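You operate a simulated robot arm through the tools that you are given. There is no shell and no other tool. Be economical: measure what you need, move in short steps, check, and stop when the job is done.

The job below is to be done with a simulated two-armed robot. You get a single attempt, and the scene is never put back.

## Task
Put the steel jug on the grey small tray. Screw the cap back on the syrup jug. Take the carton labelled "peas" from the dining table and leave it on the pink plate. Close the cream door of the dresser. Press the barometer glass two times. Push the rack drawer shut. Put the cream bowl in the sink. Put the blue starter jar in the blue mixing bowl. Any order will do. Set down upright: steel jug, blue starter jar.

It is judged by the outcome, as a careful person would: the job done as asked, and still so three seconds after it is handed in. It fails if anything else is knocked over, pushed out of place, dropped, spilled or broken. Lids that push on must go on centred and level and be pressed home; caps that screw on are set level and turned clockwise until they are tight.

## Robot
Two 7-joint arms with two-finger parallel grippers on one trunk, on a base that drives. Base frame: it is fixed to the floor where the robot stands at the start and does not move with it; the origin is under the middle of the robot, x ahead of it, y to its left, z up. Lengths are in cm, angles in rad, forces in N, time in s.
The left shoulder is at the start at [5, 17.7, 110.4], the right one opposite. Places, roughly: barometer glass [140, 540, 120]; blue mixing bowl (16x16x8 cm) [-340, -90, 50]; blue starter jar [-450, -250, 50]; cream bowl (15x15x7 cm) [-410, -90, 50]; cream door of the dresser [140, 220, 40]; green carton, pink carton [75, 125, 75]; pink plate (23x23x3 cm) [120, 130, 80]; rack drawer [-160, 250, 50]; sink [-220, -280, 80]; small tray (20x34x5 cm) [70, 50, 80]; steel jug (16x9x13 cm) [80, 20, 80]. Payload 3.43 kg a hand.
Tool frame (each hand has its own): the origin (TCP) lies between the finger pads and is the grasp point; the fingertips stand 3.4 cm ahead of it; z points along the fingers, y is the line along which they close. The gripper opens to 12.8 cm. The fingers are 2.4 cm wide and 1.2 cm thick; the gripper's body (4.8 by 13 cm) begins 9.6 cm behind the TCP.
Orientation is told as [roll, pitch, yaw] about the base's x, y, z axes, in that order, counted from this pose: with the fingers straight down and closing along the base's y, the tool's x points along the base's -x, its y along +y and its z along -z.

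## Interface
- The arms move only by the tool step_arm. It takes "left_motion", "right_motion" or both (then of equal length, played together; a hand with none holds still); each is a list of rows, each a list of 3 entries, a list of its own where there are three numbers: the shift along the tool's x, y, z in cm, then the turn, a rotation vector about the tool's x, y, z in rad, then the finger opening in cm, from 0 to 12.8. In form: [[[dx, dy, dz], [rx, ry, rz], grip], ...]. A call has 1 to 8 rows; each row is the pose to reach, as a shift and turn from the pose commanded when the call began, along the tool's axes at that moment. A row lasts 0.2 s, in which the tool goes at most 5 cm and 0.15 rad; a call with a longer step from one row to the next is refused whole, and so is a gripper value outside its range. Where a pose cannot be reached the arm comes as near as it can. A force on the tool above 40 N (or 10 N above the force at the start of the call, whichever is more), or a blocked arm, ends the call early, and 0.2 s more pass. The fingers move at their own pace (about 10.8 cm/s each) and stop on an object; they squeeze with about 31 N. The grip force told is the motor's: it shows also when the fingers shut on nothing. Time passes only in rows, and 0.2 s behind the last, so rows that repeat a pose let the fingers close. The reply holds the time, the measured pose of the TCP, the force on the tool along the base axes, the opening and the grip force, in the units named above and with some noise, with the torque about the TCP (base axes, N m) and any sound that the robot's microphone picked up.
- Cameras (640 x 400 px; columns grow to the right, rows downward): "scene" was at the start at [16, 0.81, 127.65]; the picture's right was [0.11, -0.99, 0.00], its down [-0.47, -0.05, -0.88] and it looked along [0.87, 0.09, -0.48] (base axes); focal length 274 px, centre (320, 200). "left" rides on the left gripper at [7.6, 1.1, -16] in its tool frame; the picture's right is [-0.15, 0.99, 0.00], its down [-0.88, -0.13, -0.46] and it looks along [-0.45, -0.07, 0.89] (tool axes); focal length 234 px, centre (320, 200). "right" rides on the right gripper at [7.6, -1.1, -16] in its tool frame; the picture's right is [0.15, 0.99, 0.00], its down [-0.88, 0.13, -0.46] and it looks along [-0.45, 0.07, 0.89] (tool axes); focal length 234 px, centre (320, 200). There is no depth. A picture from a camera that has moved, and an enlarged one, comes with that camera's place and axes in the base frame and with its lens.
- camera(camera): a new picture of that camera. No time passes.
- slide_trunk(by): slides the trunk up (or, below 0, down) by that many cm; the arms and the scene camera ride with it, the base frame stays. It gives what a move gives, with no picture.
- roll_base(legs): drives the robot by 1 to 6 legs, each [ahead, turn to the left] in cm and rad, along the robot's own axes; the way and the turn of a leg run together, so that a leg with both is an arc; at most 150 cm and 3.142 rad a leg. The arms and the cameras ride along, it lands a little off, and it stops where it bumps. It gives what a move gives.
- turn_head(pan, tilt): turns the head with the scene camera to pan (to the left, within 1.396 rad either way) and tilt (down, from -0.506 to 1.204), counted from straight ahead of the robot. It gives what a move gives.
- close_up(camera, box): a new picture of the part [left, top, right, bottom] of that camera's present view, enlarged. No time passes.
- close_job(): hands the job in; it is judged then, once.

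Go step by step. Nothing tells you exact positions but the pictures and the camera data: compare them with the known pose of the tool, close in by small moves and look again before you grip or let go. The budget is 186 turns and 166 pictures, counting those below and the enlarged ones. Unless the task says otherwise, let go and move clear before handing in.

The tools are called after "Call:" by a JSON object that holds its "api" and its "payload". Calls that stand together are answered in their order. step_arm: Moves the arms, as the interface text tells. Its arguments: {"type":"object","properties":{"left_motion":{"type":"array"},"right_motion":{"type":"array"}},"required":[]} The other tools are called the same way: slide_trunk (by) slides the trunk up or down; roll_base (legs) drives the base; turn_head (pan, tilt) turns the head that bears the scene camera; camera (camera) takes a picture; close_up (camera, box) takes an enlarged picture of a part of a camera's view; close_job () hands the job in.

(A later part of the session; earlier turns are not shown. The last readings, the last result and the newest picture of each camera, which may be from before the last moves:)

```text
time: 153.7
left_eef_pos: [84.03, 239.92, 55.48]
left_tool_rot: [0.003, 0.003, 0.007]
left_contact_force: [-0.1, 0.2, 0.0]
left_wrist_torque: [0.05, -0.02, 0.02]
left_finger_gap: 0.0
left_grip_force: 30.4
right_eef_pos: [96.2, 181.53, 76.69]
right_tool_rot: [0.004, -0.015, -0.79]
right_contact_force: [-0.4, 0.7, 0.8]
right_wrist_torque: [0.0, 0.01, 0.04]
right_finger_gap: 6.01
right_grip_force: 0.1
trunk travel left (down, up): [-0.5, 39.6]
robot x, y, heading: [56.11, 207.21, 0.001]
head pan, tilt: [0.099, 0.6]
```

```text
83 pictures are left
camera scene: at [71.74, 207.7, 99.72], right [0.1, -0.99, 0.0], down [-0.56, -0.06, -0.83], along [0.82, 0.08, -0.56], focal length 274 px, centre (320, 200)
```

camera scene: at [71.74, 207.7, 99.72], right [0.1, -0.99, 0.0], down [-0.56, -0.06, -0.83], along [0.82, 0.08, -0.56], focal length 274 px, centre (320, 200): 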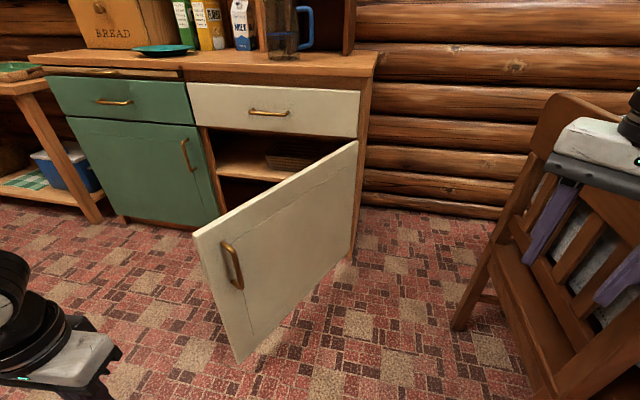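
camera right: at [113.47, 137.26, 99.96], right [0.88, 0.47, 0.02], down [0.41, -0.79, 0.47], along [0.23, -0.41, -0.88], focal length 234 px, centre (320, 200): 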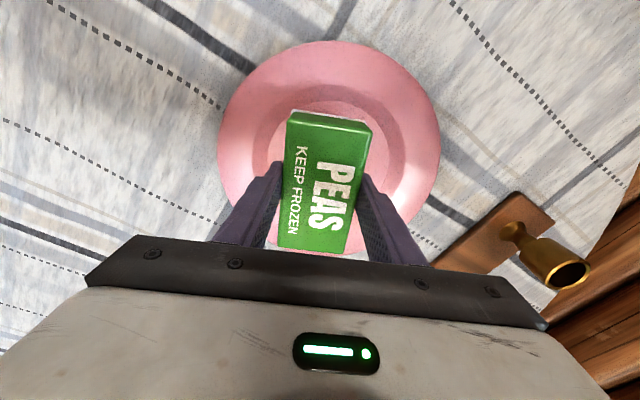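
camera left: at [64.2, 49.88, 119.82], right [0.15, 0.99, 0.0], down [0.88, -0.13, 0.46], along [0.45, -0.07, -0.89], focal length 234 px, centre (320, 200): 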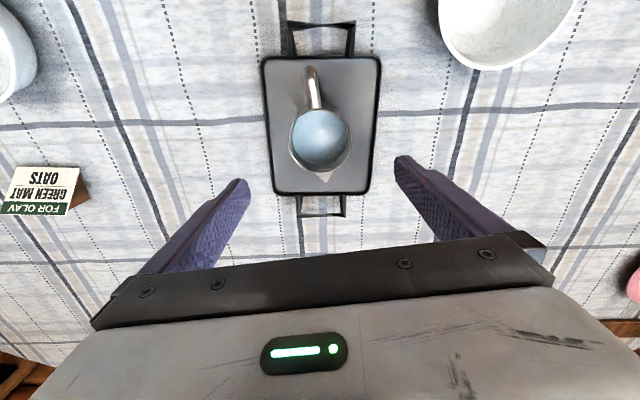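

Call:
{"api": "step_arm", "payload": {"right_motion": [[[0, 0, -4.5], [0, 0, 0], 2], [[0, 0, -9], [0, 0, 0], 0.5], [[4, -1.8, -11], [0, 0, 0], 0.5], [[8, -3.6, -13], [0, 0, 0], 0.5], [[12, -5.4, -15], [0, 0, 0], 0.5], [[15.5, -7.1, -16], [0, 0, 0], 0.5]], "left_motion": [[[-3, -1.4, 1], [0, 0, 0], 0.2], [[-6, -2.8, 2], [0, 0, 0], 0.2], [[-9, -4.2, 3], [0, 0, 0], 0.2], [[-12, -5.6, 4], [0, 0, 0], 0.2], [[-15, -7, 5], [0, 0, 0], 0.2], [[-18, -8, 5.5], [0, 0, 0], 0.2]]}}

Call:
{"api": "roll_base", "payload": {"legs": [[25, 0]]}}

Call:
{"api": "camera", "payload": {"camera": "scene"}}

```text
time: 155.1
left_eef_pos: [102.09, 231.94, 49.97]
left_tool_rot: [0.001, 0.007, 0.007]
left_contact_force: [0.8, -0.7, -0.4]
left_wrist_torque: [-0.04, 0.03, -0.02]
left_finger_gap: 0.0
left_grip_force: 31.0
right_eef_pos: [79.87, 187.58, 92.67]
right_tool_rot: [0.004, -0.018, -0.792]
right_contact_force: [0.3, 0.3, 0.1]
right_wrist_torque: [0.03, 0.02, -0.01]
right_finger_gap: 0.5
right_grip_force: 0.0
trunk travel left (down, up): [-0.5, 39.6]
robot x, y, heading: [56.35, 207.15, 0.005]
head pan, tilt: [0.099, 0.6]
```

```text
time: 156.9
left_eef_pos: [126.88, 232.0, 50.0]
left_tool_rot: [0.002, 0.007, 0.005]
left_contact_force: [0.9, -0.5, 0.7]
left_wrist_torque: [-0.01, -0.01, 0.01]
left_finger_gap: 0.0
left_grip_force: 31.2
right_eef_pos: [104.76, 187.48, 92.61]
right_tool_rot: [0.004, -0.017, -0.793]
right_contact_force: [0.2, -0.1, -0.3]
right_wrist_torque: [0.05, 0.01, 0.0]
right_finger_gap: 0.48
right_grip_force: 0.0
trunk travel left (down, up): [-0.5, 39.6]
robot x, y, heading: [80.5, 207.16, 0.002]
head pan, tilt: [0.099, 0.6]
```

```text
82 pictures are left
camera scene: at [96.57, 207.74, 99.71], right [0.1, -0.99, 0.0], down [-0.56, -0.06, -0.83], along [0.82, 0.08, -0.56], focal length 274 px, centre (320, 200)
```

scene: 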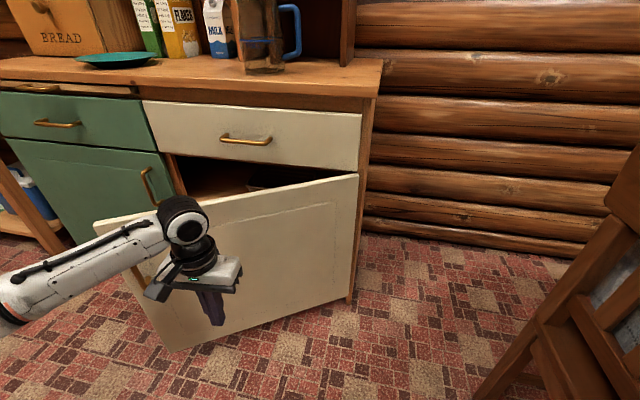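

The door is swinging; I keep pushing by driving ahead.

Call:
{"api": "roll_base", "payload": {"legs": [[24, 0]]}}

Call:
{"api": "camera", "payload": {"camera": "scene"}}

```text
time: 158.7
left_eef_pos: [150.99, 232.1, 50.12]
left_tool_rot: [0.001, 0.007, 0.009]
left_contact_force: [-0.5, 0.1, -0.8]
left_wrist_torque: [0.02, -0.02, 0.01]
left_finger_gap: 0.0
left_grip_force: 30.7
right_eef_pos: [129.05, 187.81, 92.68]
right_tool_rot: [0.004, -0.015, -0.788]
right_contact_force: [0.0, -0.4, -0.4]
right_wrist_torque: [0.01, 0.01, 0.01]
right_finger_gap: 0.5
right_grip_force: 0.1
trunk travel left (down, up): [-0.5, 39.6]
robot x, y, heading: [104.68, 207.2, 0.011]
head pan, tilt: [0.099, 0.6]
```

```text
81 pictures are left
camera scene: at [120.74, 207.87, 99.71], right [0.1, -0.99, 0.0], down [-0.56, -0.06, -0.83], along [0.82, 0.09, -0.56], focal length 274 px, centre (320, 200)
```

scene: 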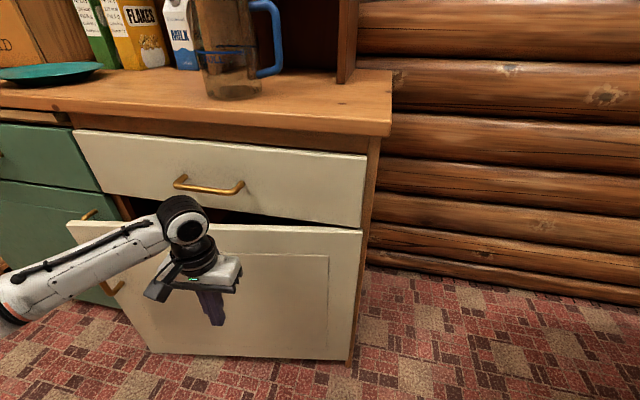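

Call:
{"api": "step_arm", "payload": {"left_motion": [[[-1.5, 0, 0], [0, 0, 0], 0.2], [[-3, 0, 0], [0, 0, 0], 0.2], [[-4.5, 0, 0], [0, 0, 0], 0.2], [[-6, 0, 0], [0, 0, 0], 0.2], [[-7.5, 0, 0], [0, 0, 0], 0.2], [[-9, 0, 0], [0, 0, 0], 0.2], [[-10.5, 0, 0], [0, 0, 0], 0.2], [[-12, 0, 0], [0, 0, 0], 0.2]]}}

Call:
{"api": "camera", "payload": {"camera": "scene"}}

```text
time: 160.7
left_eef_pos: [159.26, 232.01, 49.85]
left_tool_rot: [0.007, 0.013, -0.003]
left_contact_force: [-0.6, -0.1, 0.6]
left_wrist_torque: [0.04, -0.03, -0.03]
left_finger_gap: 0.01
left_grip_force: 30.8
right_eef_pos: [125.34, 187.7, 92.91]
right_tool_rot: [0.01, -0.025, -0.793]
right_contact_force: [0.1, 0.3, -0.3]
right_wrist_torque: [-0.02, -0.04, -0.01]
right_finger_gap: 0.49
right_grip_force: 0.0
trunk travel left (down, up): [-0.5, 39.6]
robot x, y, heading: [101.68, 207.47, 0.017]
head pan, tilt: [0.099, 0.6]
stopped in row 8 (left hand): the arm was blocked; the commanded pose is now the measured one
```

```text
80 pictures are left
camera scene: at [117.04, 208.38, 99.92], right [0.11, -0.99, 0.0], down [-0.55, -0.06, -0.83], along [0.82, 0.09, -0.56], focal length 274 px, centre (320, 200)
```

scene: 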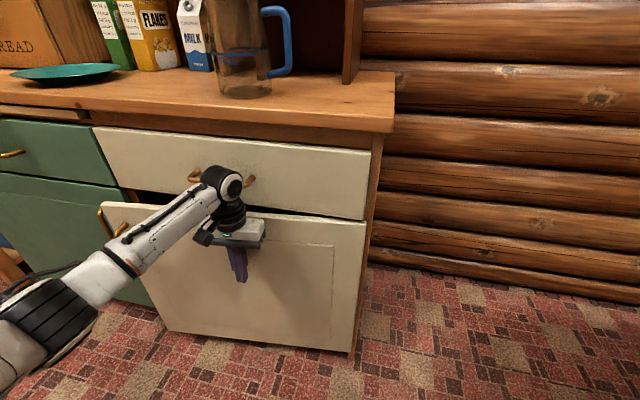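

The wrist meets the drawer handle before the door is shut. I back the hand off and tilt it so the fingertips lead, nearer the door's free edge.

Call:
{"api": "step_arm", "payload": {"left_motion": [[[4, 0, 0], [0, -0.1, 0], 0.2], [[8, 1, 0], [0, -0.24, 0], 0.2], [[12, 3, 0], [0, -0.38, 0], 0.2], [[12, 6, 1], [0, -0.52, 0], 0.2], [[12, 9, 2], [0, -0.66, 0], 0.2], [[12, 11, 3], [0, -0.8, 0], 0.2], [[12, 12, 3], [0, -0.94, 0], 0.2], [[12, 12, 3], [0, -1.0, 0], 0.2]]}}

Call:
{"api": "camera", "payload": {"camera": "scene"}}

```text
time: 162.5
left_eef_pos: [147.51, 244.16, 46.58]
left_tool_rot: [0.012, -0.978, -0.015]
left_contact_force: [0.0, -0.3, 0.6]
left_wrist_torque: [0.0, -0.01, -0.01]
left_finger_gap: 0.02
left_grip_force: 31.2
right_eef_pos: [125.92, 187.81, 92.66]
right_tool_rot: [0.003, -0.018, -0.792]
right_contact_force: [-0.1, -0.5, 0.3]
right_wrist_torque: [-0.01, 0.0, -0.02]
right_finger_gap: 0.52
right_grip_force: 0.0
trunk travel left (down, up): [-0.5, 39.6]
robot x, y, heading: [102.24, 206.99, 0.008]
head pan, tilt: [0.099, 0.6]
```

```text
79 pictures are left
camera scene: at [117.87, 208.25, 99.72], right [0.11, -0.99, 0.0], down [-0.56, -0.06, -0.83], along [0.82, 0.09, -0.56], focal length 274 px, centre (320, 200)
```

scene: 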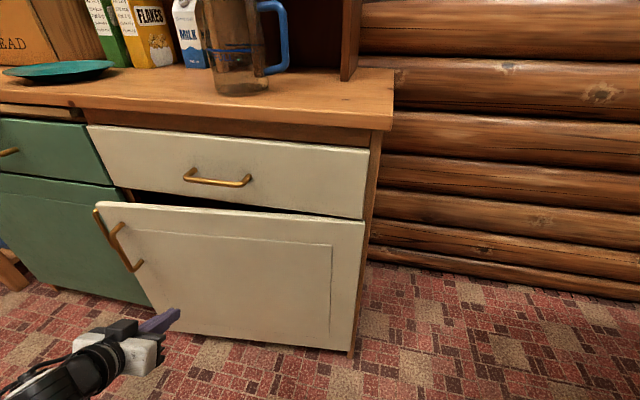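

Call:
{"api": "step_arm", "payload": {"left_motion": [[[-1.4, 0, 2.1], [0, 0, 0], 0.2], [[-2.8, 0, 4.15], [0, 0, 0], 0.2], [[-4.2, 0, 6.2], [0, 0, 0], 0.2], [[-5.3, 0, 7.9], [0, 0, 0], 0.2], [[-6.4, 0, 9.6], [0, 0, 0], 0.2], [[-7.3, 0, 10.8], [0, 0, 0], 0.2], [[-8.1, 0, 12], [0, 0, 0], 0.2], [[-8.9, 0, 13.3], [0, 0, 0], 0.2]]}}

Call:
{"api": "camera", "payload": {"camera": "scene"}}

```text
time: 164.3
left_eef_pos: [163.52, 244.1, 46.58]
left_tool_rot: [0.012, -0.974, -0.016]
left_contact_force: [0.2, -0.5, -0.4]
left_wrist_torque: [0.01, 0.0, -0.03]
left_finger_gap: 0.0
left_grip_force: 30.9
right_eef_pos: [126.11, 187.76, 92.65]
right_tool_rot: [0.004, -0.016, -0.793]
right_contact_force: [0.5, 0.5, -0.2]
right_wrist_torque: [0.0, 0.0, 0.0]
right_finger_gap: 0.49
right_grip_force: 0.1
trunk travel left (down, up): [-0.5, 39.6]
robot x, y, heading: [102.05, 207.62, 0.007]
head pan, tilt: [0.099, 0.6]
```

```text
78 pictures are left
camera scene: at [117.87, 208.25, 99.71], right [0.11, -0.99, 0.0], down [-0.56, -0.06, -0.83], along [0.82, 0.09, -0.56], focal length 274 px, centre (320, 200)
```

scene: 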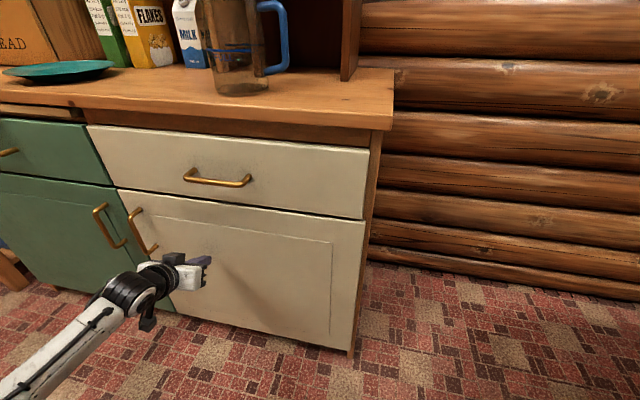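

The door looks shut; I press on until I feel resistance.

Call:
{"api": "step_arm", "payload": {"left_motion": [[[-0.6, 0, 0.8], [0, 0, 0], 0.2], [[-1.1, 0, 1.66], [0, 0, 0], 0.2], [[-1.7, 0, 2.5], [0, 0, 0], 0.2], [[-2.2, 0, 3.3], [0, 0, 0], 0.2]]}}

Call:
{"api": "close_up", "payload": {"camera": "scene", "box": [60, 110, 400, 340]}}

```text
time: 164.9
left_eef_pos: [165.28, 244.04, 46.38]
left_tool_rot: [0.009, -0.972, -0.013]
left_contact_force: [-15.2, -0.4, 9.8]
left_wrist_torque: [-0.1, -0.16, -0.2]
left_finger_gap: 0.03
left_grip_force: 31.2
right_eef_pos: [126.09, 187.71, 92.64]
right_tool_rot: [0.006, -0.019, -0.791]
right_contact_force: [-0.7, 0.0, -0.1]
right_wrist_torque: [0.02, 0.0, -0.04]
right_finger_gap: 0.5
right_grip_force: 0.0
trunk travel left (down, up): [-0.5, 39.6]
robot x, y, heading: [101.98, 207.46, 0.011]
head pan, tilt: [0.099, 0.6]
stopped in row 3 (left hand): the force on the tool passed its limit (the readings are from after the stop); the commanded pose is now the measured one
```

```text
1.74 times, centred on (230, 225) of scene
camera zoom: at [117.7, 208.25, 99.75], right [0.11, -0.99, 0.0], down [-0.56, -0.06, -0.83], along [0.82, 0.09, -0.56], focal length 476 px, centre (476, 156)
```

zoom: 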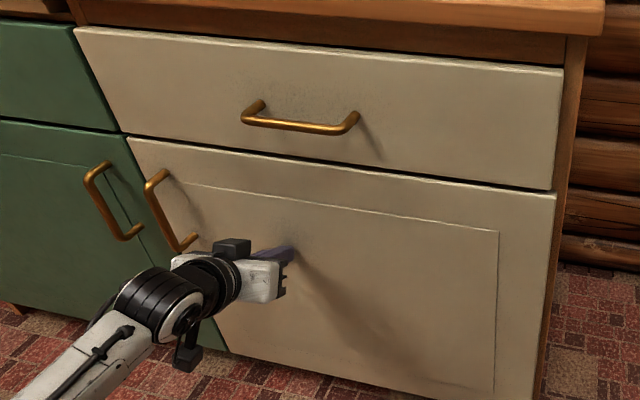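

The door is closed. I retract, raise the trunk, back off and look toward the barometer wall (+y).

Call:
{"api": "step_arm", "payload": {"left_motion": [[[2.5, 0, -3.7], [0, 0, 0], 0.2], [[5, 0, -7.4], [0, 0, 0], 0.2], [[7.5, 0, -11.1], [0, 0, 0], 0.2], [[10, 0, -14.8], [0, 0, 0], 0.2]]}}

Call:
{"api": "roll_base", "payload": {"legs": [[-38, 0], [0, 1.3]]}}

Call:
{"api": "slide_trunk", "payload": {"by": 27}}

Call:
{"api": "turn_head", "payload": {"pan": 0.1, "tilt": 0.3}}

Call:
{"api": "camera", "payload": {"camera": "scene"}}

```text
time: 165.9
left_eef_pos: [147.21, 244.4, 46.41]
left_tool_rot: [0.01, -0.971, -0.014]
left_contact_force: [-0.4, -0.1, -0.3]
left_wrist_torque: [0.0, 0.02, -0.02]
left_finger_gap: 0.0
left_grip_force: 30.8
right_eef_pos: [126.07, 187.78, 92.65]
right_tool_rot: [0.005, -0.016, -0.791]
right_contact_force: [0.7, 0.3, -0.5]
right_wrist_torque: [-0.01, 0.0, 0.01]
right_finger_gap: 0.49
right_grip_force: 0.0
trunk travel left (down, up): [-0.5, 39.6]
robot x, y, heading: [102.18, 207.29, 0.014]
head pan, tilt: [0.099, 0.6]
```

```text
time: 171.5
left_eef_pos: [40.08, 259.6, 46.26]
left_tool_rot: [0.013, -0.969, 1.308]
left_contact_force: [0.2, 0.4, 0.7]
left_wrist_torque: [0.01, 0.0, 0.04]
left_finger_gap: 0.0
left_grip_force: 31.0
right_eef_pos: [89.83, 225.31, 92.7]
right_tool_rot: [0.002, -0.015, 0.533]
right_contact_force: [-0.4, 0.1, -0.6]
right_wrist_torque: [-0.01, -0.05, 0.01]
right_finger_gap: 0.49
right_grip_force: 0.0
trunk travel left (down, up): [-0.5, 39.6]
robot x, y, heading: [65.55, 206.95, 1.334]
head pan, tilt: [0.099, 0.6]
```

```text
time: 174.3
left_eef_pos: [39.9, 259.62, 73.32]
left_tool_rot: [0.012, -0.968, 1.309]
left_contact_force: [-0.2, 0.3, -0.6]
left_wrist_torque: [-0.01, 0.03, -0.01]
left_finger_gap: 0.0
left_grip_force: 30.5
right_eef_pos: [89.8, 225.21, 119.65]
right_tool_rot: [0.004, -0.014, 0.532]
right_contact_force: [0.0, 0.1, 1.0]
right_wrist_torque: [0.02, 0.01, -0.01]
right_finger_gap: 0.5
right_grip_force: 0.0
trunk travel left (down, up): [-27.5, 12.6]
robot x, y, heading: [64.97, 206.77, 1.33]
head pan, tilt: [0.099, 0.6]
```

```text
time: 175.1
left_eef_pos: [40.02, 259.7, 73.38]
left_tool_rot: [0.012, -0.971, 1.309]
left_contact_force: [0.3, 0.2, -0.2]
left_wrist_torque: [0.0, -0.02, 0.01]
left_finger_gap: 0.04
left_grip_force: 31.3
right_eef_pos: [89.8, 225.23, 119.66]
right_tool_rot: [0.005, -0.017, 0.532]
right_contact_force: [-0.1, 0.4, -0.3]
right_wrist_torque: [0.02, 0.01, 0.01]
right_finger_gap: 0.51
right_grip_force: 0.0
trunk travel left (down, up): [-27.5, 12.6]
robot x, y, heading: [64.64, 206.87, 1.336]
head pan, tilt: [0.099, 0.3]
```

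```text
76 pictures are left
camera scene: at [67.69, 222.69, 129.46], right [0.99, -0.14, 0.0], down [-0.04, -0.29, -0.96], along [0.13, 0.95, -0.3], focal length 274 px, centre (320, 200)
```

scene: 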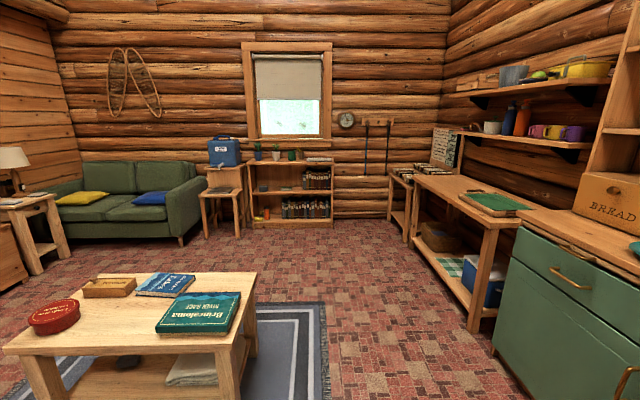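

The way is clear. The barometer is at about [141, 540, 123]; I drive to about (146, 472) facing it.

Call:
{"api": "roll_base", "payload": {"legs": [[0, -0.06], [140, 0], [137, 0], [0, 0.296]]}}

Call:
{"api": "turn_head", "payload": {"pan": 0.0, "tilt": 0.1}}

Call:
{"api": "step_arm", "payload": {"left_motion": [[[0, 0, 0], [0, -0.14, 0], 0.2], [[0, 0, 0], [0, -0.28, 0], 0.2], [[0, 0, 0], [0, -0.42, 0], 0.2], [[0, 0, 0], [0, -0.56, 0], 0.2], [[0, 0, 0], [0, -0.6, 0], 0.2]]}}

Call:
{"api": "camera", "payload": {"camera": "scene"}}

```text
time: 188.8
left_eef_pos: [131.41, 522.41, 73.27]
left_tool_rot: [0.011, -0.967, 1.22]
left_contact_force: [-0.8, -3.8, 2.4]
left_wrist_torque: [0.17, 0.14, 0.25]
left_finger_gap: 0.0
left_grip_force: 31.0
right_eef_pos: [177.78, 483.86, 119.67]
right_tool_rot: [0.002, -0.017, 0.441]
right_contact_force: [1.3, 0.0, 0.6]
right_wrist_torque: [0.04, -0.03, 0.0]
right_finger_gap: 0.5
right_grip_force: 0.0
trunk travel left (down, up): [-27.5, 12.6]
robot x, y, heading: [151.31, 467.71, 1.245]
head pan, tilt: [0.099, 0.3]
stopped in leg 3: the robot was blocked; the commanded pose is now the measured one
```

```text
time: 189.5
left_eef_pos: [131.35, 522.34, 73.4]
left_tool_rot: [0.01, -0.965, 1.221]
left_contact_force: [-1.4, -6.3, 3.7]
left_wrist_torque: [0.21, 0.23, 0.4]
left_finger_gap: 0.01
left_grip_force: 31.3
right_eef_pos: [177.72, 483.82, 119.65]
right_tool_rot: [0.005, -0.018, 0.442]
right_contact_force: [0.1, -0.1, 0.8]
right_wrist_torque: [-0.02, 0.01, 0.0]
right_finger_gap: 0.48
right_grip_force: 0.1
trunk travel left (down, up): [-27.5, 12.6]
robot x, y, heading: [151.41, 467.68, 1.244]
head pan, tilt: [0.0, 0.099]
```

```text
time: 190.7
left_eef_pos: [131.34, 522.49, 73.26]
left_tool_rot: [0.934, -1.562, 0.297]
left_contact_force: [-0.2, -0.4, -0.6]
left_wrist_torque: [0.01, 0.0, 0.0]
left_finger_gap: 0.01
left_grip_force: 30.9
right_eef_pos: [177.88, 483.99, 119.67]
right_tool_rot: [0.005, -0.015, 0.442]
right_contact_force: [0.4, 0.2, -0.2]
right_wrist_torque: [0.01, -0.02, -0.01]
right_finger_gap: 0.52
right_grip_force: 0.0
trunk travel left (down, up): [-27.5, 12.6]
robot x, y, heading: [151.26, 467.91, 1.243]
head pan, tilt: [0.0, 0.099]
```

```text
75 pictures are left
camera scene: at [156.5, 482.93, 131.33], right [0.95, -0.32, 0.0], down [-0.03, -0.09, -1.0], along [0.32, 0.94, -0.1], focal length 274 px, centre (320, 200)
```

scene: 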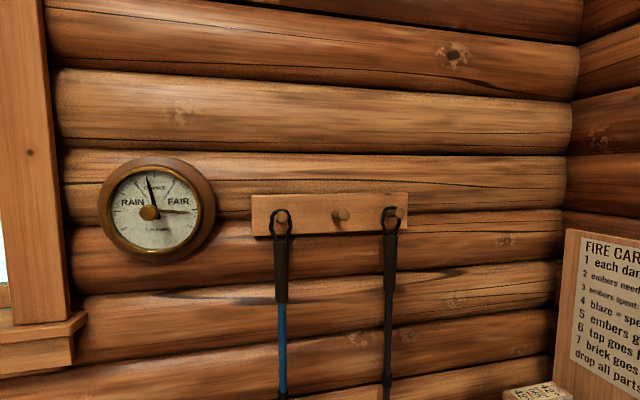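

The left hand brushed something on the way. I check below before moving on.

Call:
{"api": "turn_head", "payload": {"pan": 0.35, "tilt": 0.75}}

Call:
{"api": "camera", "payload": {"camera": "scene"}}

```text
time: 191.7
left_eef_pos: [131.28, 522.45, 73.23]
left_tool_rot: [0.751, -1.562, 0.48]
left_contact_force: [-1.1, 0.3, -0.3]
left_wrist_torque: [0.02, 0.03, 0.03]
left_finger_gap: 0.0
left_grip_force: 31.0
right_eef_pos: [177.72, 483.94, 119.58]
right_tool_rot: [0.003, -0.015, 0.44]
right_contact_force: [-0.4, -0.3, 0.3]
right_wrist_torque: [0.0, 0.0, -0.02]
right_finger_gap: 0.48
right_grip_force: 0.0
trunk travel left (down, up): [-27.5, 12.6]
robot x, y, heading: [151.17, 467.68, 1.244]
head pan, tilt: [0.351, 0.75]
```

```text
74 pictures are left
camera scene: at [153.35, 482.5, 125.43], right [1.0, 0.02, 0.0], down [0.02, -0.68, -0.73], along [-0.02, 0.73, -0.68], focal length 274 px, centre (320, 200)
```

scene: 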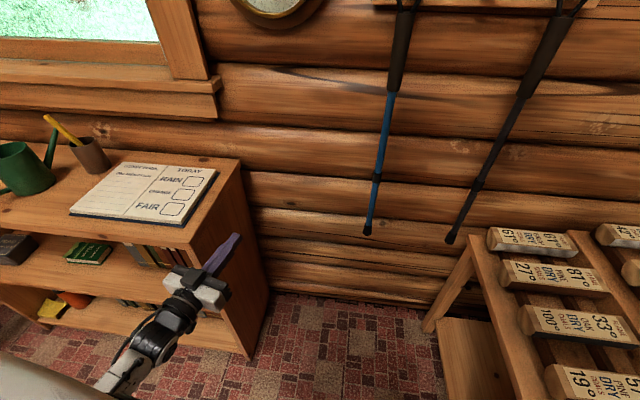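

Nothing was disturbed. The barometer centre triangulates to about [142.4, 546, 123.7]; I raise the left hand, fingertips level toward the wall.

Call:
{"api": "step_arm", "payload": {"left_motion": [[[0, -1, -3], [0, 0, 0], 0.2], [[-4.7, -2, -4], [0, 0, 0], 0.2], [[-9.4, -2, -4], [0, 0, 0], 0.2], [[-14.1, -2, -4], [0, 0, 0], 0.2], [[-18.8, -2, -4], [0, 0, 0], 0.2], [[-23.5, -2, -4], [0, 0, 0], 0.2], [[-28.2, -2, -4], [0, 0, 0], 0.2], [[-32.9, -2, -4], [0, 0, 0], 0.2]]}}

Call:
{"api": "step_arm", "payload": {"left_motion": [[[-4.7, 0, 0], [0, 0, 0], 0.2], [[-9.4, 0, 0], [0, 0, 0], 0.2], [[-14, 0, 0], [0, 0, 0], 0.2], [[-17.5, -1, 2], [-0.1, 0, 0], 0.2], [[-17.5, -3, 5], [-0.2, 0, 0], 0.2], [[-17.5, -5, 8], [-0.35, 0, 0], 0.2], [[-17.5, -5.9, 10], [-0.35, 0, 0], 0.2], [[-17.5, -5.9, 10], [-0.35, 0, 0], 0.2]]}}

Call:
{"api": "turn_head", "payload": {"pan": 0.35, "tilt": 0.1}}

Call:
{"api": "camera", "payload": {"camera": "scene"}}

Call:
{"api": "camera", "payload": {"camera": "left"}}

```text
time: 193.5
left_eef_pos: [129.98, 523.08, 105.15]
left_tool_rot: [0.665, -1.561, 0.565]
left_contact_force: [-0.7, 0.2, 0.5]
left_wrist_torque: [-0.01, 0.03, 0.0]
left_finger_gap: 0.0
left_grip_force: 31.2
left hand out of reach, approached as far as the arm can: row 6, 7, 8
right_eef_pos: [177.75, 483.97, 119.63]
right_tool_rot: [0.004, -0.015, 0.443]
right_contact_force: [-0.2, -0.3, -0.7]
right_wrist_torque: [0.02, -0.02, -0.04]
right_finger_gap: 0.52
right_grip_force: 0.0
trunk travel left (down, up): [-27.5, 12.6]
robot x, y, heading: [151.39, 467.54, 1.246]
head pan, tilt: [0.351, 0.75]
```

```text
time: 195.3
left_eef_pos: [139.04, 530.52, 122.38]
left_tool_rot: [1.163, -1.561, 0.417]
left_contact_force: [-0.5, -0.4, 0.5]
left_wrist_torque: [-0.01, 0.01, 0.01]
left_finger_gap: 0.0
left_grip_force: 30.9
left hand out of reach, approached as far as the arm can: row 1, 2
right_eef_pos: [177.73, 483.89, 119.5]
right_tool_rot: [0.004, -0.016, 0.442]
right_contact_force: [-0.5, -0.2, 0.0]
right_wrist_torque: [0.0, 0.03, 0.01]
right_finger_gap: 0.49
right_grip_force: 0.0
trunk travel left (down, up): [-27.5, 12.6]
robot x, y, heading: [151.44, 467.49, 1.243]
head pan, tilt: [0.351, 0.75]
```

```text
time: 196.4
left_eef_pos: [138.99, 530.51, 122.32]
left_tool_rot: [1.128, -1.563, 0.454]
left_contact_force: [-0.6, 0.0, -0.6]
left_wrist_torque: [0.02, 0.0, -0.01]
left_finger_gap: 0.0
left_grip_force: 31.1
right_eef_pos: [177.78, 484.0, 119.67]
right_tool_rot: [0.002, -0.016, 0.442]
right_contact_force: [0.0, 0.1, 0.5]
right_wrist_torque: [0.02, -0.01, 0.0]
right_finger_gap: 0.46
right_grip_force: 0.1
trunk travel left (down, up): [-27.5, 12.6]
robot x, y, heading: [151.26, 467.75, 1.239]
head pan, tilt: [0.351, 0.099]
```

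```text
73 pictures are left
camera scene: at [153.32, 483.41, 131.32], right [1.0, 0.02, 0.0], down [0.0, -0.1, -0.99], along [-0.02, 0.99, -0.1], focal length 274 px, centre (320, 200)
```

scene: 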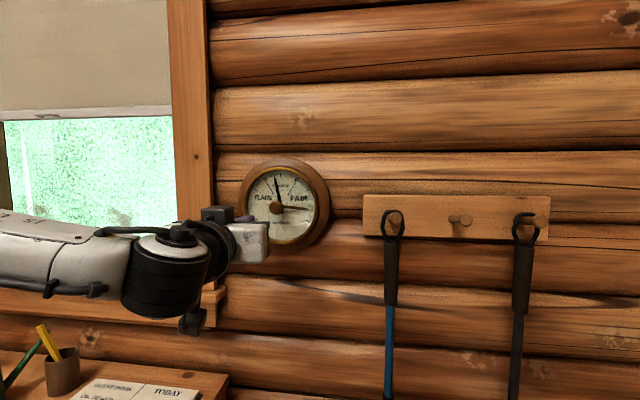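

```text
72 pictures are left
camera left: at [137.92, 514.61, 114.75], right [-0.99, -0.01, 0.15], down [0.14, -0.45, 0.88], along [0.06, 0.89, 0.45], focal length 234 px, centre (320, 200)
```

left: 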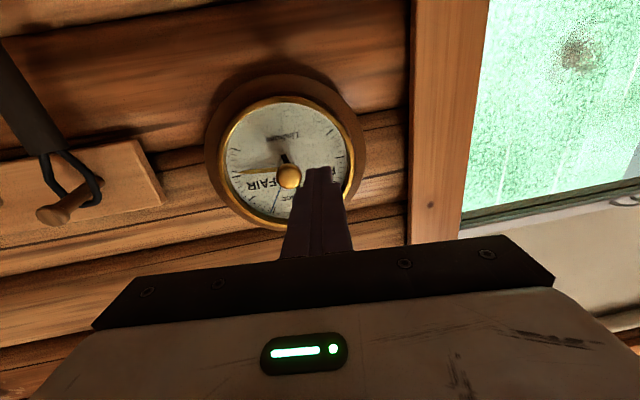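

The hand is level and facing the dial. I shift 5 cm right and approach the glass just below its hub.

Call:
{"api": "step_arm", "payload": {"left_motion": [[[0.3, -2.5, 0], [0, 0, 0], 0.2], [[0.3, -5, 0], [0, 0, 0], 0.2], [[0.3, -5, 3], [0, 0, 0], 0.2], [[0.3, -5, 5.5], [0, 0, 0], 0.2], [[0.3, -5, 6.5], [0, 0, 0], 0.2], [[0.3, -5, 7], [0, 0, 0], 0.2]]}}

Call:
{"api": "camera", "payload": {"camera": "scene"}}

Call:
{"api": "camera", "payload": {"camera": "left"}}

```text
time: 197.6
left_eef_pos: [144.02, 536.06, 122.01]
left_tool_rot: [0.891, -1.56, 0.685]
left_contact_force: [-4.6, -26.9, 0.6]
left_wrist_torque: [0.36, -0.07, 0.25]
left_finger_gap: 0.0
left_grip_force: 31.2
right_eef_pos: [177.65, 483.47, 119.85]
right_tool_rot: [0.007, -0.018, 0.442]
right_contact_force: [-0.1, -0.1, -0.1]
right_wrist_torque: [0.01, 0.01, 0.0]
right_finger_gap: 0.49
right_grip_force: 0.1
trunk travel left (down, up): [-27.5, 12.6]
robot x, y, heading: [151.5, 467.79, 1.245]
head pan, tilt: [0.351, 0.099]
stopped in row 6 (left hand): the force on the tool passed its limit (the readings are from after the stop); the commanded pose is now the measured one
```

```text
71 pictures are left
camera scene: at [153.16, 482.84, 131.41], right [1.0, 0.03, 0.0], down [0.0, -0.09, -1.0], along [-0.03, 1.0, -0.1], focal length 274 px, centre (320, 200)
```

scene: 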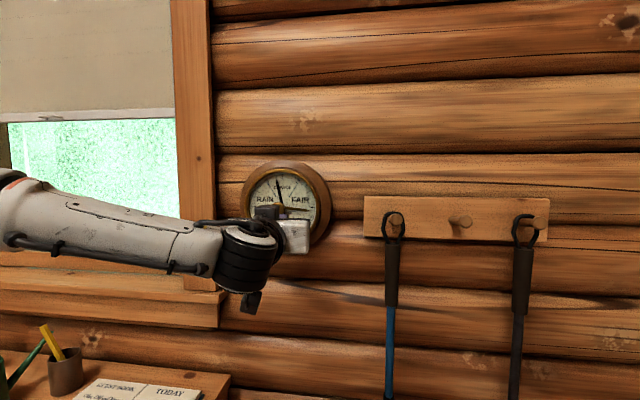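

```text
70 pictures are left
camera left: at [142.82, 520.12, 114.47], right [-0.99, 0.0, 0.15], down [0.14, -0.45, 0.88], along [0.07, 0.89, 0.44], focal length 234 px, centre (320, 200)
```

left: 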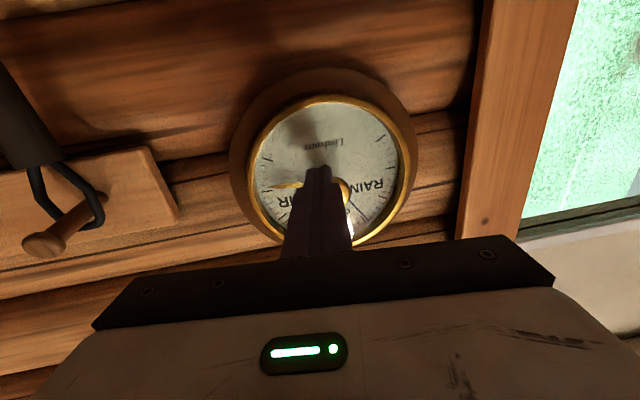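

That was one press (force above the limit). I draw back fully and see.

Call:
{"api": "step_arm", "payload": {"left_motion": [[[0, 0, -2], [0, 0, 0], 0.2], [[0, 0, -4], [0, 0, 0], 0.2], [[0, 0, -4], [0, 0, 0], 0.2]]}}

Call:
{"api": "close_up", "payload": {"camera": "left", "box": [200, 50, 440, 250]}}

```text
time: 198.4
left_eef_pos: [144.12, 532.61, 121.44]
left_tool_rot: [0.632, -1.553, 0.946]
left_contact_force: [-0.6, 0.0, -0.3]
left_wrist_torque: [-0.02, -0.01, 0.0]
left_finger_gap: 0.02
left_grip_force: 30.8
right_eef_pos: [177.7, 483.83, 119.7]
right_tool_rot: [0.003, -0.017, 0.442]
right_contact_force: [0.4, 0.0, 0.2]
right_wrist_torque: [0.03, 0.0, -0.01]
right_finger_gap: 0.48
right_grip_force: 0.1
trunk travel left (down, up): [-27.5, 12.6]
robot x, y, heading: [151.63, 467.85, 1.242]
head pan, tilt: [0.351, 0.099]
```

```text
2.00 times, centred on (320, 150) of left
camera zoom: at [142.96, 516.49, 114.12], right [-0.99, 0.0, 0.16], down [0.14, -0.44, 0.89], along [0.07, 0.9, 0.44], focal length 468 px, centre (320, 300)
```

zoom: 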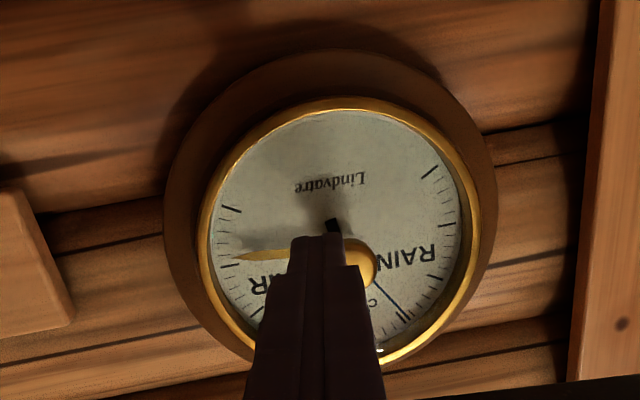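

I press the second time on clear glass, a bit lower, in small steps.

Call:
{"api": "step_arm", "payload": {"left_motion": [[[2, 0, 0], [0, 0, 0], 0.2], [[2, 0, 2], [0, 0, 0], 0.2], [[2, 0, 3], [0, 0, 0], 0.2], [[2, 0, 3.5], [0, 0, 0], 0.2], [[2, 0, 3.8], [0, 0, 0], 0.2], [[2, 0, 4.1], [0, 0, 0], 0.2], [[2, 0, 4.4], [0, 0, 0], 0.2]]}}

Call:
{"api": "close_up", "payload": {"camera": "left", "box": [200, 50, 440, 250]}}

```text
time: 200.0
left_eef_pos: [144.2, 537.15, 119.5]
left_tool_rot: [0.643, -1.556, 0.934]
left_contact_force: [-0.9, -0.2, 0.3]
left_wrist_torque: [-0.03, 0.02, -0.01]
left_finger_gap: 0.0
left_grip_force: 30.7
right_eef_pos: [177.76, 483.85, 119.67]
right_tool_rot: [0.005, -0.016, 0.445]
right_contact_force: [0.8, -0.5, -0.7]
right_wrist_torque: [-0.02, -0.01, 0.02]
right_finger_gap: 0.48
right_grip_force: 0.0
trunk travel left (down, up): [-27.5, 12.6]
robot x, y, heading: [151.48, 467.66, 1.245]
head pan, tilt: [0.351, 0.099]
```

```text
2.00 times, centred on (320, 150) of left
camera zoom: at [142.92, 521.08, 112.08], right [-0.99, 0.0, 0.16], down [0.14, -0.44, 0.89], along [0.07, 0.9, 0.44], focal length 468 px, centre (320, 300)
```

zoom: 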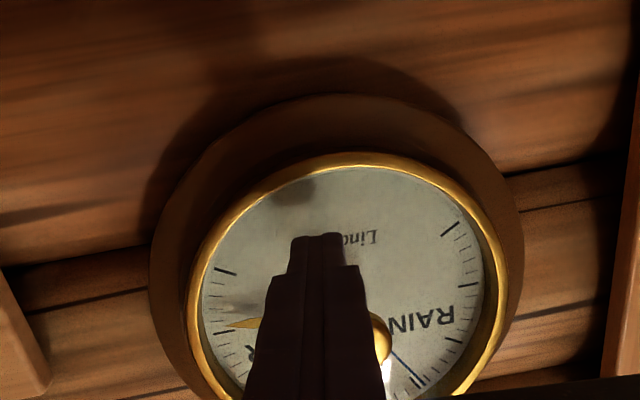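

Here the tip passes the hub's depth without touch, so earlier it met the protruding hub. I go on in small steps to the glass and listen.

Call:
{"api": "step_arm", "payload": {"left_motion": [[[0, 0, 0.4], [0, 0, 0], 0.2], [[0, 0, 0.8], [0, 0, 0], 0.2], [[0, 0, 1.2], [0, 0, 0], 0.2], [[0, 0, 1.6], [0, 0, 0], 0.2], [[0, 0, 2.0], [0, 0, 0], 0.2], [[0, 0, 2.4], [0, 0, 0], 0.2], [[0, 0, 2.8], [0, 0, 0], 0.2], [[0, 0, 3.2], [0, 0, 0], 0.2]]}}

```text
time: 201.8
left_eef_pos: [144.11, 539.49, 119.56]
left_tool_rot: [0.648, -1.554, 0.924]
left_contact_force: [-7.5, -28.8, -0.3]
left_wrist_torque: [0.11, -0.01, -0.05]
left_finger_gap: 0.0
left_grip_force: 30.9
right_eef_pos: [177.57, 483.47, 119.81]
right_tool_rot: [0.007, -0.02, 0.445]
right_contact_force: [0.6, -0.2, -0.6]
right_wrist_torque: [-0.02, 0.01, 0.0]
right_finger_gap: 0.51
right_grip_force: 0.0
trunk travel left (down, up): [-27.5, 12.6]
robot x, y, heading: [151.22, 467.44, 1.247]
head pan, tilt: [0.351, 0.099]
stopped in row 8 (left hand): the force on the tool passed its limit (the readings are from after the stop); the commanded pose is now the measured one
```

Glass pressed and felt at y≈543. I draw back and look at the dial for any change.

Call:
{"api": "step_arm", "payload": {"left_motion": [[[0, 0, -3], [0, 0, 0], 0.2], [[0, 0, -7], [0, 0, 0], 0.2], [[3, 5, -10], [0, 0, 0], 0.2], [[3, 5, -10], [0, 0, 0], 0.2]]}}

Call:
{"api": "close_up", "payload": {"camera": "scene", "box": [220, 140, 380, 280]}}

Call:
{"api": "close_up", "payload": {"camera": "left", "box": [180, 30, 460, 250]}}

```text
refused: row 3 steps farther than a row can; nothing moved
```

```text
2.86 times, centred on (300, 210) of scene
camera zoom: at [153.13, 482.84, 131.4], right [1.0, 0.03, 0.0], down [0.0, -0.1, -1.0], along [-0.03, 1.0, -0.1], focal length 782 px, centre (377, 171)
```

zoom: 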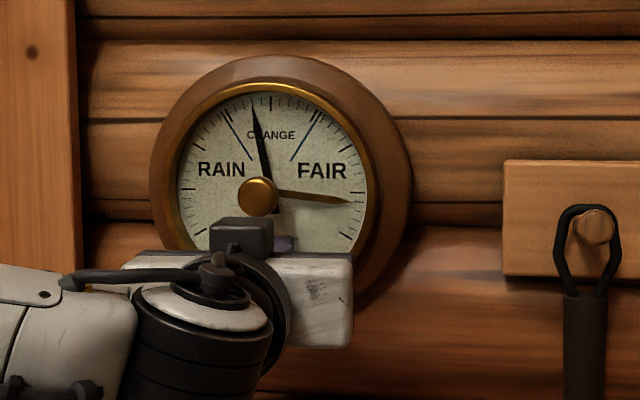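

```text
1.82 times, centred on (320, 140) of left
camera zoom: at [142.85, 523.52, 112.19], right [-0.99, 0.0, 0.16], down [0.14, -0.44, 0.89], along [0.07, 0.9, 0.44], focal length 426 px, centre (320, 309)
```

zoom: 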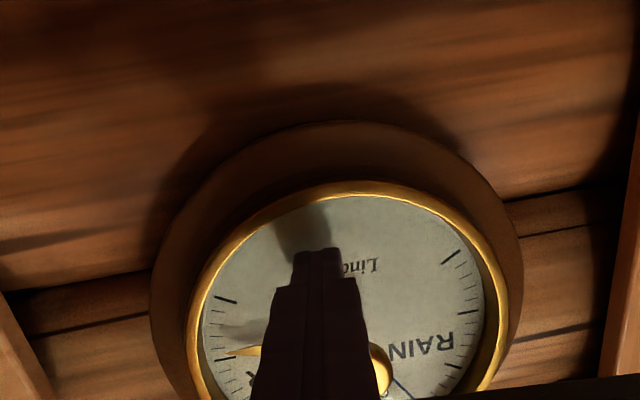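

Call:
{"api": "step_arm", "payload": {"left_motion": [[[0, 0, -3], [0, 0, 0], 0.2], [[0, 0, -6], [0, 0, 0], 0.2], [[2, 3, -9], [0, 0, 0], 0.2]]}}

Call:
{"api": "close_up", "payload": {"camera": "scene", "box": [220, 140, 380, 280]}}

```text
time: 202.7
left_eef_pos: [141.01, 531.05, 117.4]
left_tool_rot: [0.512, -1.55, 1.062]
left_contact_force: [-0.3, 0.5, 0.3]
left_wrist_torque: [-0.01, 0.0, -0.01]
left_finger_gap: 0.0
left_grip_force: 31.0
right_eef_pos: [177.62, 483.76, 119.61]
right_tool_rot: [0.004, -0.018, 0.443]
right_contact_force: [0.4, 0.9, 0.7]
right_wrist_torque: [0.03, 0.0, 0.02]
right_finger_gap: 0.49
right_grip_force: 0.0
trunk travel left (down, up): [-27.5, 12.6]
robot x, y, heading: [151.55, 467.63, 1.248]
head pan, tilt: [0.351, 0.099]
```

```text
2.86 times, centred on (300, 210) of scene
camera zoom: at [153.18, 483.26, 131.34], right [1.0, 0.03, 0.0], down [0.0, -0.1, -1.0], along [-0.03, 0.99, -0.1], focal length 782 px, centre (377, 171)
```

zoom: 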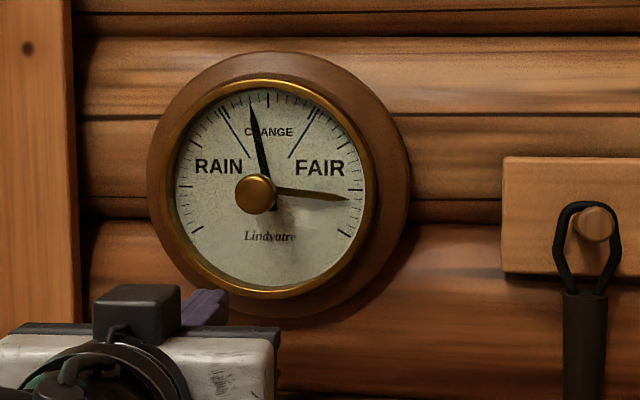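

The earlier touch met the protruding brass hub rather than the glass face. I probe the hub very gently to learn whether it is rigid, without really pressing.

Call:
{"api": "step_arm", "payload": {"left_motion": [[[-3, -1, 0], [0, 0, 0], 0.2], [[-6.4, -1.7, 0], [0, 0, 0], 0.2], [[-6.4, -1.7, 2], [0, 0, 0], 0.2], [[-6.4, -1.7, 3.6], [0, 0, 0], 0.2], [[-6.4, -1.7, 3.8], [0, 0, 0], 0.2]]}}

Call:
{"api": "step_arm", "payload": {"left_motion": [[[0, 0, 0.15], [0, 0, 0], 0.2], [[0, 0, 0.3], [0, 0, 0], 0.2]]}}

Call:
{"api": "step_arm", "payload": {"left_motion": [[[0, 0, 0.15], [0, 0, 0], 0.2]]}}

Call:
{"api": "close_up", "payload": {"camera": "left", "box": [180, 30, 460, 250]}}

```text
time: 203.8
left_eef_pos: [143.05, 534.88, 123.87]
left_tool_rot: [0.567, -1.551, 1.006]
left_contact_force: [-0.6, 0.9, -0.1]
left_wrist_torque: [0.0, -0.02, 0.03]
left_finger_gap: 0.0
left_grip_force: 31.0
right_eef_pos: [177.8, 483.83, 119.6]
right_tool_rot: [0.004, -0.016, 0.444]
right_contact_force: [0.0, 0.8, 0.3]
right_wrist_torque: [-0.01, -0.03, 0.04]
right_finger_gap: 0.51
right_grip_force: 0.1
trunk travel left (down, up): [-27.5, 12.6]
robot x, y, heading: [151.84, 467.63, 1.245]
head pan, tilt: [0.351, 0.099]
```

```text
time: 204.4
left_eef_pos: [143.04, 535.21, 123.71]
left_tool_rot: [0.564, -1.549, 1.006]
left_contact_force: [-0.8, -0.4, 0.0]
left_wrist_torque: [0.0, 0.01, 0.03]
left_finger_gap: 0.01
left_grip_force: 30.9
right_eef_pos: [177.64, 483.8, 119.72]
right_tool_rot: [0.005, -0.015, 0.443]
right_contact_force: [-0.8, 0.3, 0.4]
right_wrist_torque: [-0.02, 0.03, -0.01]
right_finger_gap: 0.52
right_grip_force: 0.0
trunk travel left (down, up): [-27.5, 12.6]
robot x, y, heading: [151.6, 467.77, 1.244]
head pan, tilt: [0.351, 0.099]
```

```text
time: 204.8
left_eef_pos: [142.98, 535.42, 123.7]
left_tool_rot: [0.565, -1.549, 1.006]
left_contact_force: [0.3, -0.4, 0.2]
left_wrist_torque: [-0.01, -0.01, 0.01]
left_finger_gap: 0.02
left_grip_force: 30.9
right_eef_pos: [177.86, 483.85, 119.69]
right_tool_rot: [0.005, -0.016, 0.443]
right_contact_force: [0.1, -0.6, 0.4]
right_wrist_torque: [0.0, 0.01, -0.01]
right_finger_gap: 0.46
right_grip_force: 0.0
trunk travel left (down, up): [-27.5, 12.6]
robot x, y, heading: [151.6, 467.71, 1.247]
head pan, tilt: [0.351, 0.099]
```

```text
1.82 times, centred on (320, 140) of left
camera zoom: at [141.66, 519.34, 116.41], right [-0.99, 0.0, 0.16], down [0.14, -0.44, 0.89], along [0.07, 0.9, 0.43], focal length 426 px, centre (320, 309)
```

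zoom: 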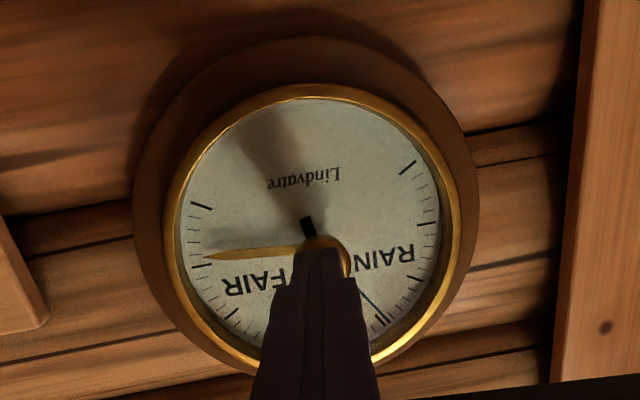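

Call:
{"api": "step_arm", "payload": {"left_motion": [[[0, 0, 0.15], [0, 0, 0], 0.2]]}}

Call:
{"api": "step_arm", "payload": {"left_motion": [[[0, 0, 0.15], [0, 0, 0], 0.2]]}}

Call:
{"api": "step_arm", "payload": {"left_motion": [[[0, 0, 0.15], [0, 0, 0], 0.2]]}}

```text
time: 205.2
left_eef_pos: [142.93, 535.51, 123.71]
left_tool_rot: [0.563, -1.55, 1.011]
left_contact_force: [0.7, -0.1, -0.3]
left_wrist_torque: [0.0, -0.01, -0.02]
left_finger_gap: 0.0
left_grip_force: 31.4
right_eef_pos: [177.81, 483.87, 119.68]
right_tool_rot: [0.003, -0.016, 0.444]
right_contact_force: [-0.1, 0.4, -0.5]
right_wrist_torque: [0.0, 0.03, 0.01]
right_finger_gap: 0.47
right_grip_force: 0.1
trunk travel left (down, up): [-27.5, 12.6]
robot x, y, heading: [151.61, 467.57, 1.248]
head pan, tilt: [0.351, 0.099]
```

```text
time: 205.7
left_eef_pos: [142.95, 535.65, 123.75]
left_tool_rot: [0.563, -1.549, 1.01]
left_contact_force: [1.2, 0.5, -0.6]
left_wrist_torque: [0.02, 0.02, 0.03]
left_finger_gap: 0.0
left_grip_force: 30.8
right_eef_pos: [177.77, 483.84, 119.61]
right_tool_rot: [0.003, -0.016, 0.442]
right_contact_force: [-0.2, -0.5, 0.6]
right_wrist_torque: [0.02, -0.04, 0.02]
right_finger_gap: 0.5
right_grip_force: 0.0
trunk travel left (down, up): [-27.5, 12.6]
robot x, y, heading: [151.14, 467.5, 1.246]
head pan, tilt: [0.351, 0.099]
```

```text
time: 206.1
left_eef_pos: [142.96, 535.84, 123.75]
left_tool_rot: [0.565, -1.55, 1.008]
left_contact_force: [-0.8, -0.7, -0.7]
left_wrist_torque: [-0.02, 0.0, 0.01]
left_finger_gap: 0.01
left_grip_force: 31.2
right_eef_pos: [177.83, 483.74, 119.74]
right_tool_rot: [0.004, -0.015, 0.443]
right_contact_force: [0.3, 0.5, -0.1]
right_wrist_torque: [0.04, 0.03, 0.01]
right_finger_gap: 0.5
right_grip_force: 0.1
trunk travel left (down, up): [-27.5, 12.6]
robot x, y, heading: [150.95, 467.38, 1.248]
head pan, tilt: [0.351, 0.099]
```

Call:
{"api": "step_arm", "payload": {"left_motion": [[[0, 0, 0.15], [0, 0, 0], 0.2]]}}

Call:
{"api": "step_arm", "payload": {"left_motion": [[[0, 0, 0.1], [0, 0, 0], 0.2]]}}

Call:
{"api": "step_arm", "payload": {"left_motion": [[[0, 0, 0.1], [0, 0, 0], 0.2]]}}

Call:
{"api": "step_arm", "payload": {"left_motion": [[[0, 0, 0.0], [0, 0, 0], 0.2]]}}

```text
time: 206.4
left_eef_pos: [142.96, 535.82, 123.68]
left_tool_rot: [0.564, -1.55, 1.009]
left_contact_force: [-0.7, 0.0, 0.2]
left_wrist_torque: [0.02, -0.01, 0.01]
left_finger_gap: 0.0
left_grip_force: 30.8
right_eef_pos: [177.71, 483.87, 119.61]
right_tool_rot: [0.003, -0.014, 0.444]
right_contact_force: [-0.3, -0.1, 0.6]
right_wrist_torque: [0.0, 0.01, -0.01]
right_finger_gap: 0.49
right_grip_force: 0.1
trunk travel left (down, up): [-27.5, 12.6]
robot x, y, heading: [151.26, 467.41, 1.248]
head pan, tilt: [0.351, 0.099]
```

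```text
time: 206.8
left_eef_pos: [142.95, 536.07, 123.69]
left_tool_rot: [0.578, -1.549, 0.994]
left_contact_force: [0.3, -4.0, -0.5]
left_wrist_torque: [-0.02, 0.02, -0.04]
left_finger_gap: 0.0
left_grip_force: 30.9
right_eef_pos: [177.66, 483.81, 119.62]
right_tool_rot: [0.004, -0.018, 0.444]
right_contact_force: [-0.2, -0.7, -0.2]
right_wrist_torque: [0.0, -0.03, 0.0]
right_finger_gap: 0.51
right_grip_force: 0.1
trunk travel left (down, up): [-27.5, 12.6]
robot x, y, heading: [151.06, 468.06, 1.243]
head pan, tilt: [0.351, 0.099]
```

```text
time: 207.2
left_eef_pos: [142.93, 536.16, 123.68]
left_tool_rot: [0.567, -1.548, 1.005]
left_contact_force: [-2.0, -9.4, -1.7]
left_wrist_torque: [-0.06, -0.03, -0.06]
left_finger_gap: 0.02
left_grip_force: 31.4
right_eef_pos: [177.59, 483.76, 119.79]
right_tool_rot: [0.003, -0.018, 0.443]
right_contact_force: [0.6, -0.9, -0.4]
right_wrist_torque: [-0.01, 0.03, -0.02]
right_finger_gap: 0.5
right_grip_force: 0.1
trunk travel left (down, up): [-27.5, 12.6]
robot x, y, heading: [151.37, 467.75, 1.252]
head pan, tilt: [0.351, 0.099]
```

```text
time: 207.7
left_eef_pos: [143.0, 536.12, 123.69]
left_tool_rot: [0.57, -1.551, 1.003]
left_contact_force: [-2.2, -11.1, -3.9]
left_wrist_torque: [-0.07, -0.02, -0.04]
left_finger_gap: 0.0
left_grip_force: 30.6
right_eef_pos: [177.78, 483.7, 119.59]
right_tool_rot: [0.005, -0.019, 0.443]
right_contact_force: [0.4, -0.3, 0.3]
right_wrist_torque: [0.0, 0.02, -0.02]
right_finger_gap: 0.5
right_grip_force: 0.0
trunk travel left (down, up): [-27.5, 12.6]
robot x, y, heading: [151.37, 467.38, 1.246]
head pan, tilt: [0.351, 0.099]
```

The hub is rigid. Now a gentle probe of the glass itself for travel.

Call:
{"api": "step_arm", "payload": {"left_motion": [[[0, 0, -2], [0, 0, 0], 0.2], [[2.2, -0.5, -2], [0, 0, 0], 0.2], [[4.2, -1, -2], [0, 0, 0], 0.2], [[4.2, -1, 1], [0, 0, 0], 0.2], [[4.2, -1, 2.2], [0, 0, 0], 0.2]]}}

Call:
{"api": "step_arm", "payload": {"left_motion": [[[0, 0, 0.2], [0, 0, 0], 0.2]]}}

Call:
{"api": "step_arm", "payload": {"left_motion": [[[0, 0, 0.2], [0, 0, 0], 0.2]]}}

Call:
{"api": "step_arm", "payload": {"left_motion": [[[0, 0, 0.2], [0, 0, 0], 0.2]]}}

Call:
{"api": "step_arm", "payload": {"left_motion": [[[0, 0, 0.2], [0, 0, 0], 0.2]]}}

```text
time: 208.8
left_eef_pos: [143.93, 538.11, 119.46]
left_tool_rot: [0.57, -1.549, 1.001]
left_contact_force: [-0.3, -0.3, 0.6]
left_wrist_torque: [0.01, 0.02, -0.01]
left_finger_gap: 0.0
left_grip_force: 31.1
right_eef_pos: [177.76, 483.75, 119.83]
right_tool_rot: [0.003, -0.016, 0.444]
right_contact_force: [1.0, 0.4, -1.3]
right_wrist_torque: [-0.01, -0.02, 0.05]
right_finger_gap: 0.5
right_grip_force: 0.1
trunk travel left (down, up): [-27.5, 12.6]
robot x, y, heading: [151.34, 467.38, 1.244]
head pan, tilt: [0.351, 0.099]
```

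```text
time: 209.2
left_eef_pos: [143.9, 538.4, 119.44]
left_tool_rot: [0.57, -1.549, 1.003]
left_contact_force: [-0.5, -0.3, -0.1]
left_wrist_torque: [0.01, -0.01, 0.02]
left_finger_gap: 0.0
left_grip_force: 30.6
right_eef_pos: [177.8, 483.77, 119.57]
right_tool_rot: [0.003, -0.015, 0.445]
right_contact_force: [0.1, -0.1, 0.4]
right_wrist_torque: [0.0, 0.03, 0.03]
right_finger_gap: 0.5
right_grip_force: 0.0
trunk travel left (down, up): [-27.5, 12.6]
robot x, y, heading: [151.23, 467.79, 1.242]
head pan, tilt: [0.351, 0.099]
```

```text
time: 209.7
left_eef_pos: [143.98, 538.6, 119.37]
left_tool_rot: [0.569, -1.551, 1.002]
left_contact_force: [-1.1, 1.1, 0.1]
left_wrist_torque: [-0.01, 0.02, 0.01]
left_finger_gap: 0.0
left_grip_force: 31.4
right_eef_pos: [177.78, 483.72, 119.75]
right_tool_rot: [0.005, -0.015, 0.443]
right_contact_force: [-0.2, 0.0, 0.6]
right_wrist_torque: [-0.03, 0.03, 0.01]
right_finger_gap: 0.48
right_grip_force: 0.0
trunk travel left (down, up): [-27.5, 12.6]
robot x, y, heading: [151.24, 467.63, 1.243]
head pan, tilt: [0.351, 0.099]
```

```text
time: 210.1
left_eef_pos: [143.95, 538.83, 119.53]
left_tool_rot: [0.577, -1.55, 0.995]
left_contact_force: [0.6, -0.3, -0.2]
left_wrist_torque: [0.02, 0.04, 0.03]
left_finger_gap: 0.0
left_grip_force: 30.7
right_eef_pos: [177.67, 483.78, 119.65]
right_tool_rot: [0.004, -0.016, 0.442]
right_contact_force: [0.1, -0.5, -0.7]
right_wrist_torque: [0.01, 0.0, 0.04]
right_finger_gap: 0.52
right_grip_force: 0.0
trunk travel left (down, up): [-27.5, 12.6]
robot x, y, heading: [151.06, 467.57, 1.247]
head pan, tilt: [0.351, 0.099]
```

```text
time: 210.4
left_eef_pos: [143.97, 539.19, 119.46]
left_tool_rot: [0.554, -1.548, 1.019]
left_contact_force: [-0.2, -1.3, -0.9]
left_wrist_torque: [-0.05, -0.01, 0.0]
left_finger_gap: 0.0
left_grip_force: 30.6
right_eef_pos: [177.64, 483.71, 119.66]
right_tool_rot: [0.004, -0.017, 0.443]
right_contact_force: [0.2, 0.3, 0.4]
right_wrist_torque: [0.03, -0.01, 0.04]
right_finger_gap: 0.49
right_grip_force: 0.1
trunk travel left (down, up): [-27.5, 12.6]
robot x, y, heading: [151.4, 467.48, 1.247]
head pan, tilt: [0.351, 0.099]
```

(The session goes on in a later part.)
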